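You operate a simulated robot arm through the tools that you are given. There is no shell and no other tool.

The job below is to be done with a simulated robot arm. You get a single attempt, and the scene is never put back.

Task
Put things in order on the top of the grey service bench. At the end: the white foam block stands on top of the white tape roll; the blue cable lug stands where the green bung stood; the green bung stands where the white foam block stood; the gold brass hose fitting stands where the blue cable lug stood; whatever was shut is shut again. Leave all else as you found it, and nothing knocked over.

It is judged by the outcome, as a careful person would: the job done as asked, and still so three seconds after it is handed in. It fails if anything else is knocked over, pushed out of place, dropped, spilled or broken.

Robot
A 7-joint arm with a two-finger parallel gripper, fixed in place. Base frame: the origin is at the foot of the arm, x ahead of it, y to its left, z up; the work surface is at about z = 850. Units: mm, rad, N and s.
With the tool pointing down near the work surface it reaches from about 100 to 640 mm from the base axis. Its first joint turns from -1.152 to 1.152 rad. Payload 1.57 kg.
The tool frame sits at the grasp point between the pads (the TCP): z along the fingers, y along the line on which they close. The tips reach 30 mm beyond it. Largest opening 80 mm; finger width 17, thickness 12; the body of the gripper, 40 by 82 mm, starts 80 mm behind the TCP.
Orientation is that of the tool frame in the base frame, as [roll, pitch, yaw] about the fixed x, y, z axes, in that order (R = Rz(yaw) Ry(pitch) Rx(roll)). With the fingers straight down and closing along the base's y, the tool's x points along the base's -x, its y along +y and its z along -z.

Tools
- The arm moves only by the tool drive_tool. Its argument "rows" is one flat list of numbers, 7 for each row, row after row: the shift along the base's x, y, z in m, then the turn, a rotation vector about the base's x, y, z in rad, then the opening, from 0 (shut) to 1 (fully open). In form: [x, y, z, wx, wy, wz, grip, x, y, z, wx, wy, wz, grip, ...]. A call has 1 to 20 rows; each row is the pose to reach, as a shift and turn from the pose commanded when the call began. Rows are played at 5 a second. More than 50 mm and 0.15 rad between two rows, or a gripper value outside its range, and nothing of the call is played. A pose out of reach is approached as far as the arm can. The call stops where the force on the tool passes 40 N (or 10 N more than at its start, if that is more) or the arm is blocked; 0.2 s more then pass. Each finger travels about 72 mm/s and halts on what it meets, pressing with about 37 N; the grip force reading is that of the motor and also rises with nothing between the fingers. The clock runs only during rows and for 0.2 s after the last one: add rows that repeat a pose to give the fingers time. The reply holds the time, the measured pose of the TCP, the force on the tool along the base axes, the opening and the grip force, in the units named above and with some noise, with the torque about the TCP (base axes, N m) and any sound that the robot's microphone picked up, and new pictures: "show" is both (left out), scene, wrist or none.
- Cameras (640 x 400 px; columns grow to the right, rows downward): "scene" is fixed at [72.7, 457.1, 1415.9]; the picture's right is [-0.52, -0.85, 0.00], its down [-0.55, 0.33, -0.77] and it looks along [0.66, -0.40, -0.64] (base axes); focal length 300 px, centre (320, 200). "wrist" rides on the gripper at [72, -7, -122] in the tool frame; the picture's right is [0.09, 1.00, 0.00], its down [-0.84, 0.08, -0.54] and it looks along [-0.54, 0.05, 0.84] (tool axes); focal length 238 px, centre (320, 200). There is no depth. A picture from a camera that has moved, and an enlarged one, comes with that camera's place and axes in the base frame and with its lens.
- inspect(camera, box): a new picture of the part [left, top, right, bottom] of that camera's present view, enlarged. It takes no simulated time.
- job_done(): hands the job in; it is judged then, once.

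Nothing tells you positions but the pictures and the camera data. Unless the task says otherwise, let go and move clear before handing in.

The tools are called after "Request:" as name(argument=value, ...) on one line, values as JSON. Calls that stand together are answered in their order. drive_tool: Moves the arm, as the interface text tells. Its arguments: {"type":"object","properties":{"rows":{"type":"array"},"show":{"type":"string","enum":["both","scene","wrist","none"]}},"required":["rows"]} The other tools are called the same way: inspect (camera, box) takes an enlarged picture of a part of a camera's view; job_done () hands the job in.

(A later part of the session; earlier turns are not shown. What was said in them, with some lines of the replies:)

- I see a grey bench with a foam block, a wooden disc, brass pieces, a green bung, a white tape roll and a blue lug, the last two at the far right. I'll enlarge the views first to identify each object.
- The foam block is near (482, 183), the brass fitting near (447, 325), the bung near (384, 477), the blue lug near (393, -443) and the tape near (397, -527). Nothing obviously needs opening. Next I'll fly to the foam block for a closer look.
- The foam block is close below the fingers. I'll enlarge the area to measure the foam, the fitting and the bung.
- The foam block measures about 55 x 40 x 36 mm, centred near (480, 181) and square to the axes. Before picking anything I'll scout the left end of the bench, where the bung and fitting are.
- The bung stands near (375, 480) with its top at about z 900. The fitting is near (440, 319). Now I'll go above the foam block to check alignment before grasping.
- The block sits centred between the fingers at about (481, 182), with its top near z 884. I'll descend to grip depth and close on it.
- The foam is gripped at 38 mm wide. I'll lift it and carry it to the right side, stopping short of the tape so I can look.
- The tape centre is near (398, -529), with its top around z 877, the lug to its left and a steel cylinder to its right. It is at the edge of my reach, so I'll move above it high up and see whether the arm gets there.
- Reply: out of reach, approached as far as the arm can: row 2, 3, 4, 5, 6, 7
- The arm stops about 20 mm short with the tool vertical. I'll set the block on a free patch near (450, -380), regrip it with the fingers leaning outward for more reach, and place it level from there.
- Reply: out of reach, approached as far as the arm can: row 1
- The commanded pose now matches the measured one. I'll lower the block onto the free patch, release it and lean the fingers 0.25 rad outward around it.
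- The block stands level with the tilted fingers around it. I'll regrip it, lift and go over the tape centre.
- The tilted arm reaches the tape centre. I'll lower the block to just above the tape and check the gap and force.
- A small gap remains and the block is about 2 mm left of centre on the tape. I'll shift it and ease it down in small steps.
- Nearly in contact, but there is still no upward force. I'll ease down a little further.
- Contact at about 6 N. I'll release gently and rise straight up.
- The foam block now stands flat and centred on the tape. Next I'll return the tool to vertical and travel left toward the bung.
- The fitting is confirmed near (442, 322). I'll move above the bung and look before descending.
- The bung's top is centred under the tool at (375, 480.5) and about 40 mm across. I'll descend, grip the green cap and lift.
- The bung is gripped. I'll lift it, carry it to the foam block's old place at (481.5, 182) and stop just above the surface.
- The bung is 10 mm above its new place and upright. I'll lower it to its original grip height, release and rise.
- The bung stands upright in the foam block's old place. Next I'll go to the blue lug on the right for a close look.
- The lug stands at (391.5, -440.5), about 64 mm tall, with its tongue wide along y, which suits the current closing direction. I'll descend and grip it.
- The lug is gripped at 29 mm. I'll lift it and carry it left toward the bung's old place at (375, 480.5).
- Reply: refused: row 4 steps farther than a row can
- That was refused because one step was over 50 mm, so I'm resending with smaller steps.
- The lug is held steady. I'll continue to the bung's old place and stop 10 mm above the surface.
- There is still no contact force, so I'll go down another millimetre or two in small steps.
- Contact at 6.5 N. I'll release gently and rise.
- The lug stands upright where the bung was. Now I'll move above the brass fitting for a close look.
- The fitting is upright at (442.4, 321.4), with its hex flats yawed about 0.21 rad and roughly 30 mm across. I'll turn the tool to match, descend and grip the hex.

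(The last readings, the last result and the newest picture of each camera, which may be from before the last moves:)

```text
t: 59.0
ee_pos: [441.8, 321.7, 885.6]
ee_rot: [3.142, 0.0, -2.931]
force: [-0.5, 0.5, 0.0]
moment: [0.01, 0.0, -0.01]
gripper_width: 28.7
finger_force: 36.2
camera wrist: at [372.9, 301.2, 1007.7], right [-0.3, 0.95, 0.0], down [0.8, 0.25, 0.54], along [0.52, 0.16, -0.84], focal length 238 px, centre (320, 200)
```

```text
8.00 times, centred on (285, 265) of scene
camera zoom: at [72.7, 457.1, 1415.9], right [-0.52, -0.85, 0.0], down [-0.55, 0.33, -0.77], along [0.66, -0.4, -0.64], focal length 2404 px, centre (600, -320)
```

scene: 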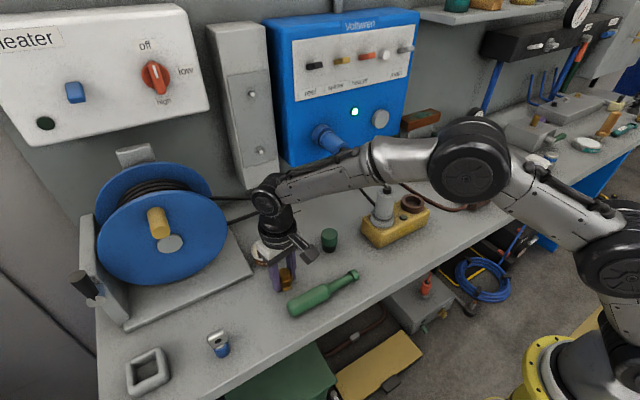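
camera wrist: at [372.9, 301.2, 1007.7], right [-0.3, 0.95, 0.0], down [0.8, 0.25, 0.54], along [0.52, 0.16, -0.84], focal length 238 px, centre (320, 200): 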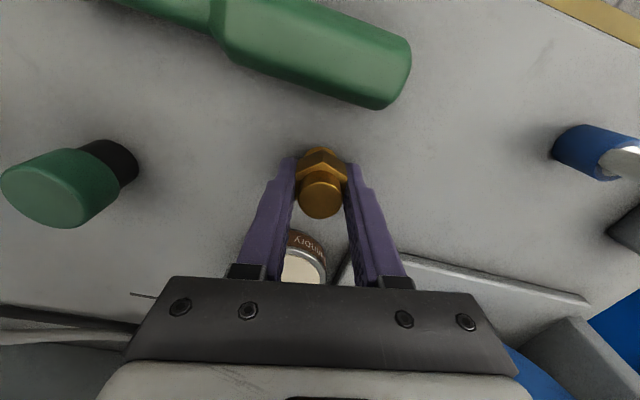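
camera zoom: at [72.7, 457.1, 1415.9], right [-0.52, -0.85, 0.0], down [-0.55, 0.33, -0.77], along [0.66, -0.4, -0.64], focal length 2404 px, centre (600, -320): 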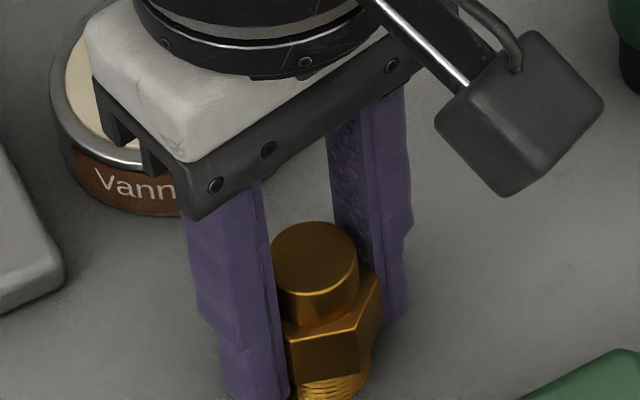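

The hex is gripped and aligned. I'll lift it and carry it to above the lug's old place.

Request:
drive_tool(rows=[0, 0, 0.03, 0, 0, 0, 0.25, 0, 0, 0.07, 0, 0, 0, 0.25, 0, 0, 0.11, 0, 0, 0, 0.25, 0, 0, 0.15, 0, 0, 0, 0.25, -0.0032, -0.0476, 0.15, 0, 0, 0, 0.25, -0.0064, -0.0952, 0.15, 0, 0, 0, 0.25, -0.0095, -0.1428, 0.15, 0, 0, 0, 0.25, -0.0127, -0.1905, 0.15, 0, 0, 0, 0.25, -0.0159, -0.2381, 0.15, 0, 0, 0, 0.25, -0.0191, -0.2857, 0.15, 0, 0, 0, 0.25, -0.0222, -0.3333, 0.15, 0, 0, 0, 0.25, -0.0254, -0.3809, 0.15, 0, 0, 0, 0.25, -0.0286, -0.4285, 0.15, 0, 0, 0, 0.25, -0.0318, -0.4761, 0.15, 0, 0, 0, 0.25, -0.0349, -0.5237, 0.15, 0, 0, 0, 0.25, -0.0381, -0.5714, 0.15, 0, 0, 0, 0.25, -0.0413, -0.619, 0.15, 0, 0, 0, 0.25, -0.0445, -0.6666, 0.15, 0, 0, 0, 0.25, -0.0476, -0.7142, 0.15, 0, 0, 0, 0.25, -0.0508, -0.7618, 0.15, 0, 0, 0, 0.25])

Request:
inspect(camera="scene", box=[480, 130, 576, 190])

```text
t: 63.2
ee_pos: [390.7, -440.7, 1034.0]
ee_rot: [3.141, 0.0, -2.931]
force: [1.5, -0.2, 0.0]
moment: [0.05, 0.0, 0.0]
gripper_width: 29.1
finger_force: 37.2
camera wrist: at [322.6, -461.7, 1157.0], right [-0.3, 0.95, 0.0], down [0.8, 0.25, 0.54], along [0.52, 0.16, -0.84], focal length 238 px, centre (320, 200)
```

scene: 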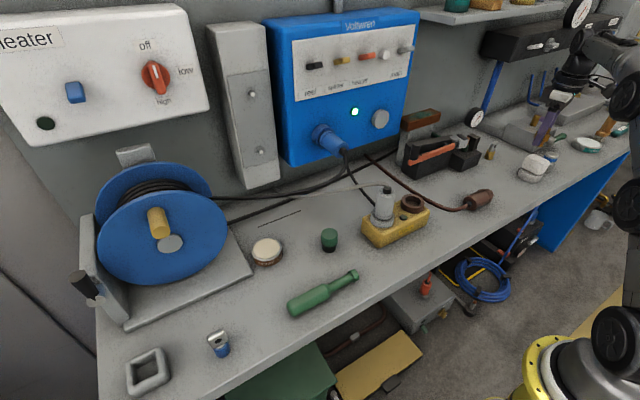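
wrist: 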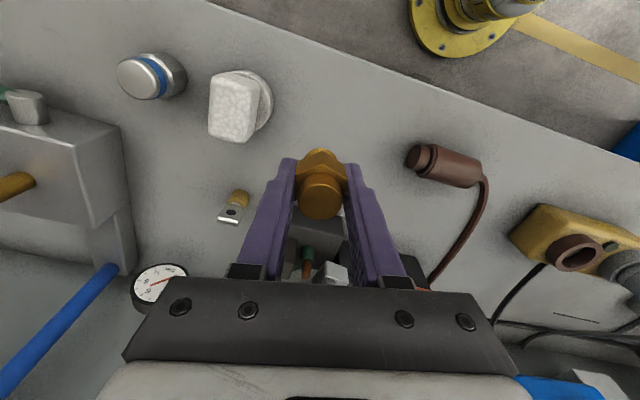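

```text
6.67 times, centred on (528, 160) of scene
camera zoom: at [72.7, 457.1, 1415.9], right [-0.52, -0.85, 0.0], down [-0.55, 0.33, -0.77], along [0.66, -0.4, -0.64], focal length 2004 px, centre (-1067, 467)
```

zoom: 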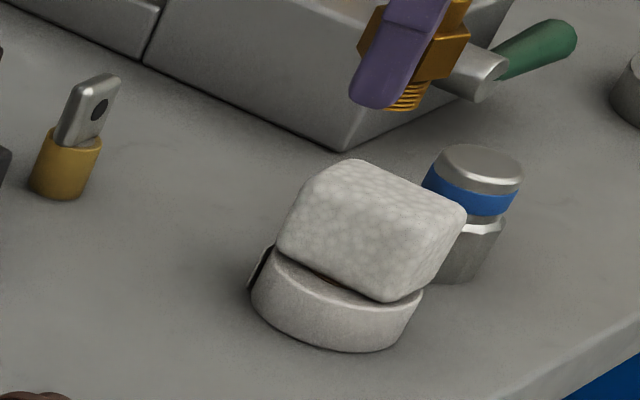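

The fitting is above the spot and the foam is still sitting well on the tape. I'll descend to just above the surface.

Request:
drive_tool(rows=[0, 0, -0.04, 0, 0, 0, 0.25, 0, 0, -0.08, 0, 0, 0, 0.25, 0, 0, -0.12, 0, 0, 0, 0.25, 0, 0, -0.14, 0, 0, 0, 0.25, 0, 0, -0.147, 0, 0, 0, 0.25, 0, 0, -0.149, 0, 0, 0, 0.25, 0, 0, -0.149, 0, 0, 0, 0.25], show="wrist")

Request:
inspect(camera="scene", box=[480, 140, 576, 200])

```text
t: 64.8
ee_pos: [390.9, -440.0, 886.0]
ee_rot: [-3.141, -0.002, -2.934]
force: [-0.1, -0.4, -1.6]
moment: [-0.01, 0.02, 0.02]
gripper_width: 28.8
finger_force: 37.1
camera wrist: at [322.4, -460.4, 1008.0], right [-0.3, 0.95, 0.0], down [0.8, 0.25, 0.54], along [0.52, 0.16, -0.84], focal length 238 px, centre (320, 200)
```

wrist: 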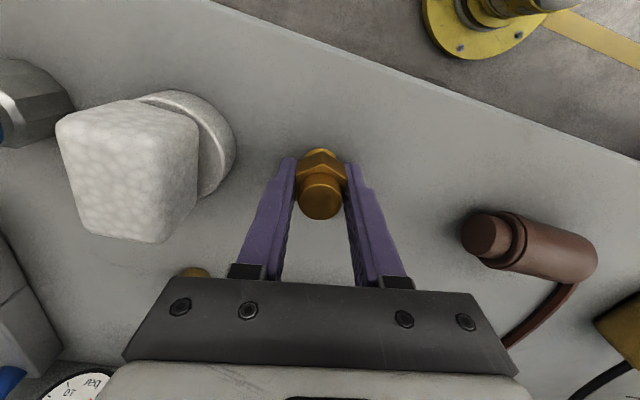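

```text
6.67 times, centred on (528, 170) of scene
camera zoom: at [72.7, 457.1, 1415.9], right [-0.52, -0.85, 0.0], down [-0.55, 0.33, -0.77], along [0.66, -0.4, -0.64], focal length 2004 px, centre (-1067, 400)
```

zoom: 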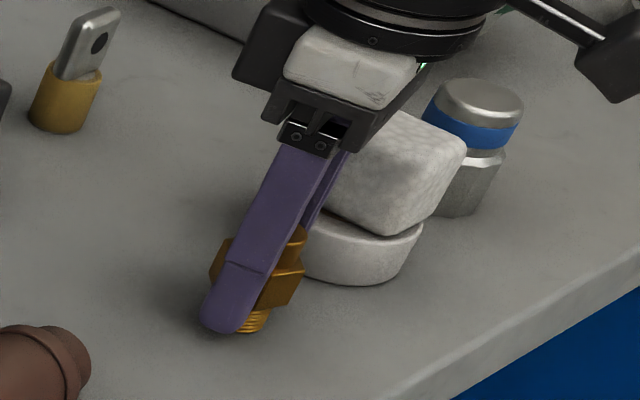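

No contact yet, so I'll ease down in half-millimetre steps.

Request:
drive_tool(rows=[0, 0, -0.0005, 0, 0, 0, 0.25, 0, 0, -0.001, 0, 0, 0, 0.25, 0, 0, -0.0015, 0, 0, 0, 0.25, 0, 0, -0.0015, 0, 0, 0, 0.25], show="none")

```text
t: 65.8
ee_pos: [391.0, -440.5, 884.4]
ee_rot: [-3.14, 0.001, -2.933]
force: [-2.6, 0.3, 4.4]
moment: [0.05, 0.11, 0.02]
gripper_width: 29.1
finger_force: 37.0
```

Contact at about 4 N. I'll release gently and rise.

Request:
drive_tool(rows=[0, 0, 0.0003, 0, 0, 0, 0.25, 0, 0, 0.0005, 0, 0, 0, 0.37, 0, 0, 0.0005, 0, 0, 0, 0.45, 0, 0, 0.0005, 0, 0, 0, 0.58, 0, 0, 0.0005, 0, 0, 0, 0.6, 0, 0, 0.03, 0, 0, 0, 0.6, 0, 0, 0.07, 0, 0, 0, 0.6, 0, 0, 0.11, 0, 0, 0, 0.6, 0, 0, 0.15, 0, 0, 0, 0.6, 0, 0, 0.15, 0, 0, 0, 0.6])

Request:
inspect(camera="scene", box=[480, 140, 576, 200])

Request:
inspect(camera="wrist", box=[200, 40, 440, 190])

```text
t: 68.0
ee_pos: [389.4, -439.0, 1034.8]
ee_rot: [3.141, -0.001, -2.932]
force: [-0.2, -0.4, -0.4]
moment: [-0.02, 0.03, -0.01]
gripper_width: 47.9
finger_force: 0.1
camera wrist: at [321.5, -460.6, 1157.4], right [-0.3, 0.95, 0.0], down [0.8, 0.25, 0.54], along [0.52, 0.16, -0.84], focal length 238 px, centre (320, 200)
```

scene: 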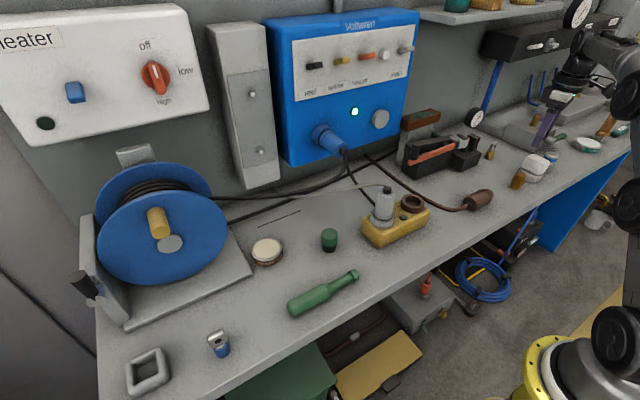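
wrist: 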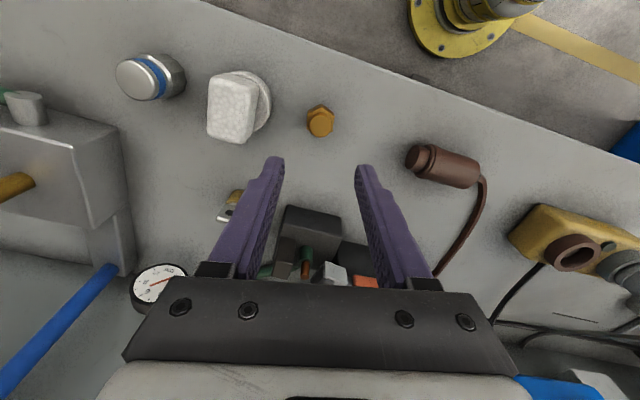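

```text
6.67 times, centred on (528, 170) of scene
camera zoom: at [72.7, 457.1, 1415.9], right [-0.52, -0.85, 0.0], down [-0.55, 0.33, -0.77], along [0.66, -0.4, -0.64], focal length 2004 px, centre (-1067, 400)
```

zoom: 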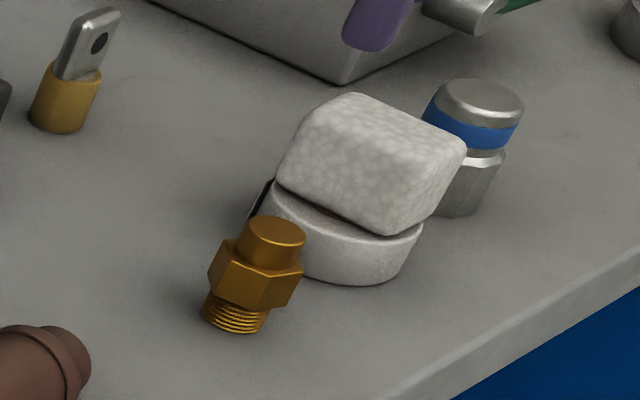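

```text
2.67 times, centred on (320, 115) of wrist
camera zoom: at [321.5, -460.6, 1157.4], right [-0.3, 0.95, 0.0], down [0.8, 0.25, 0.54], along [0.52, 0.16, -0.84], focal length 636 px, centre (320, 427)
```

zoom: 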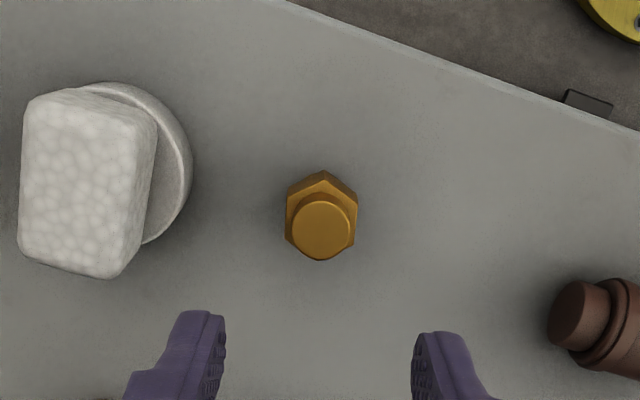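

All four objects are in place and standing, and I opened nothing along the way. I'll move the arm clear and take a last look.

Request:
drive_tool(rows=[0, 0.03, 0.035, 0, 0, 0, 0.7, 0, 0.06, 0.07, 0, 0, -0.1, 0.8, 0, 0.1, 0.1, 0, 0, -0.21, 1, 0, 0.145, 0.11, 0, 0, -0.21, 1, 0, 0.19, 0.12, 0, 0, -0.21, 1, 0, 0.235, 0.13, 0, 0, -0.21, 1, 0, 0.28, 0.14, 0, 0, -0.21, 1, 0, 0.325, 0.15, 0, 0, -0.21, 1, 0, 0.325, 0.15, 0, 0, -0.21, 1])

Request:
inspect(camera="scene", box=[400, 80, 640, 230])

Request:
inspect(camera="scene", box=[100, 200, 400, 388])

```text
t: 70.0
ee_pos: [391.3, -114.4, 1183.8]
ee_rot: [-3.14, 0.0, 3.141]
force: [-0.5, 0.1, 0.3]
moment: [-0.02, 0.03, -0.02]
gripper_width: 79.9
finger_force: 0.1
camera wrist: at [319.3, -120.6, 1306.3], right [-0.09, 1.0, 0.0], down [0.84, 0.08, 0.54], along [0.54, 0.05, -0.84], focal length 238 px, centre (320, 200)
```

scene: 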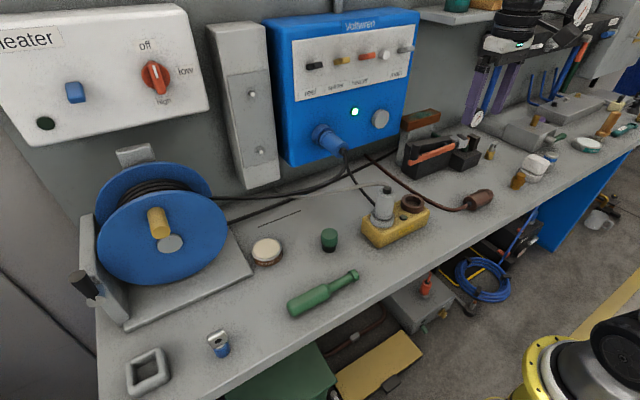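
wrist: 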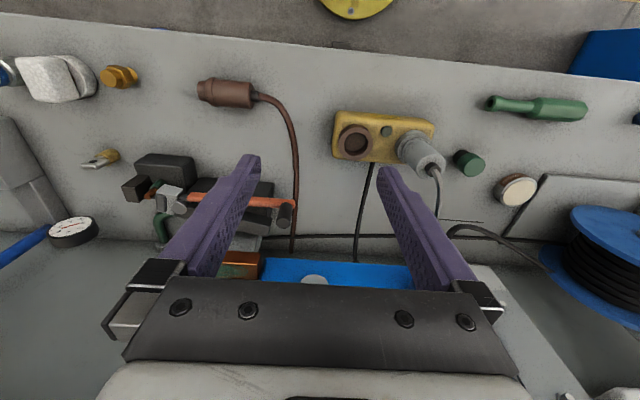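

```text
2.67 times, centred on (520, 155) of scene
camera zoom: at [72.7, 457.1, 1415.9], right [-0.52, -0.85, 0.0], down [-0.55, 0.33, -0.77], along [0.66, -0.4, -0.64], focal length 802 px, centre (-213, 320)
```

zoom: 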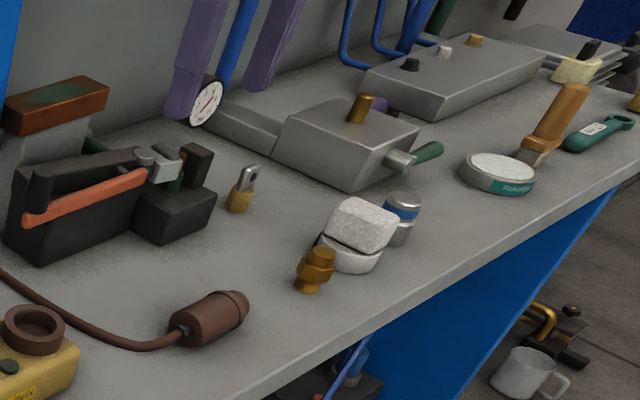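

```text
2.13 times, centred on (250, 294) of scene
camera zoom: at [72.7, 457.1, 1415.9], right [-0.52, -0.85, 0.0], down [-0.55, 0.33, -0.77], along [0.66, -0.4, -0.64], focal length 640 px, centre (469, 0)
```

zoom: 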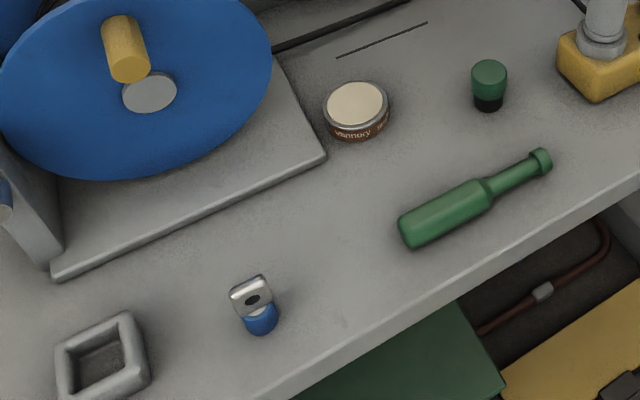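

The foam is on the tape, the bung is where the foam stood, the lug is where the bung stood, and the fitting is where the lug stood. Everything else looks untouched and the arm is clear, so I'm handing the job in.

Request:
job_done()

```text
The job is handed in.
```

I've moved all four objects and handed the job in. In my last pictures all four were standing upright, and nothing else on the bench looked moved or knocked over.

| Object | Where it stands now |
|---|---|
| White foam block | flat and centred on the white tape roll |
| Green bung | where the foam block stood |
| Blue cable lug | where the green bung stood |
| Gold brass hose fitting | where the blue cable lug stood |

- **Foam block:** the tape roll was just out of reach with the gripper pointing straight down. I set the block down once on a clear patch of bench, regripped it at an angle and then placed it level on the tape.
- **Shut items:** I opened nothing and saw nothing that needed opening, so there was nothing to shut again.
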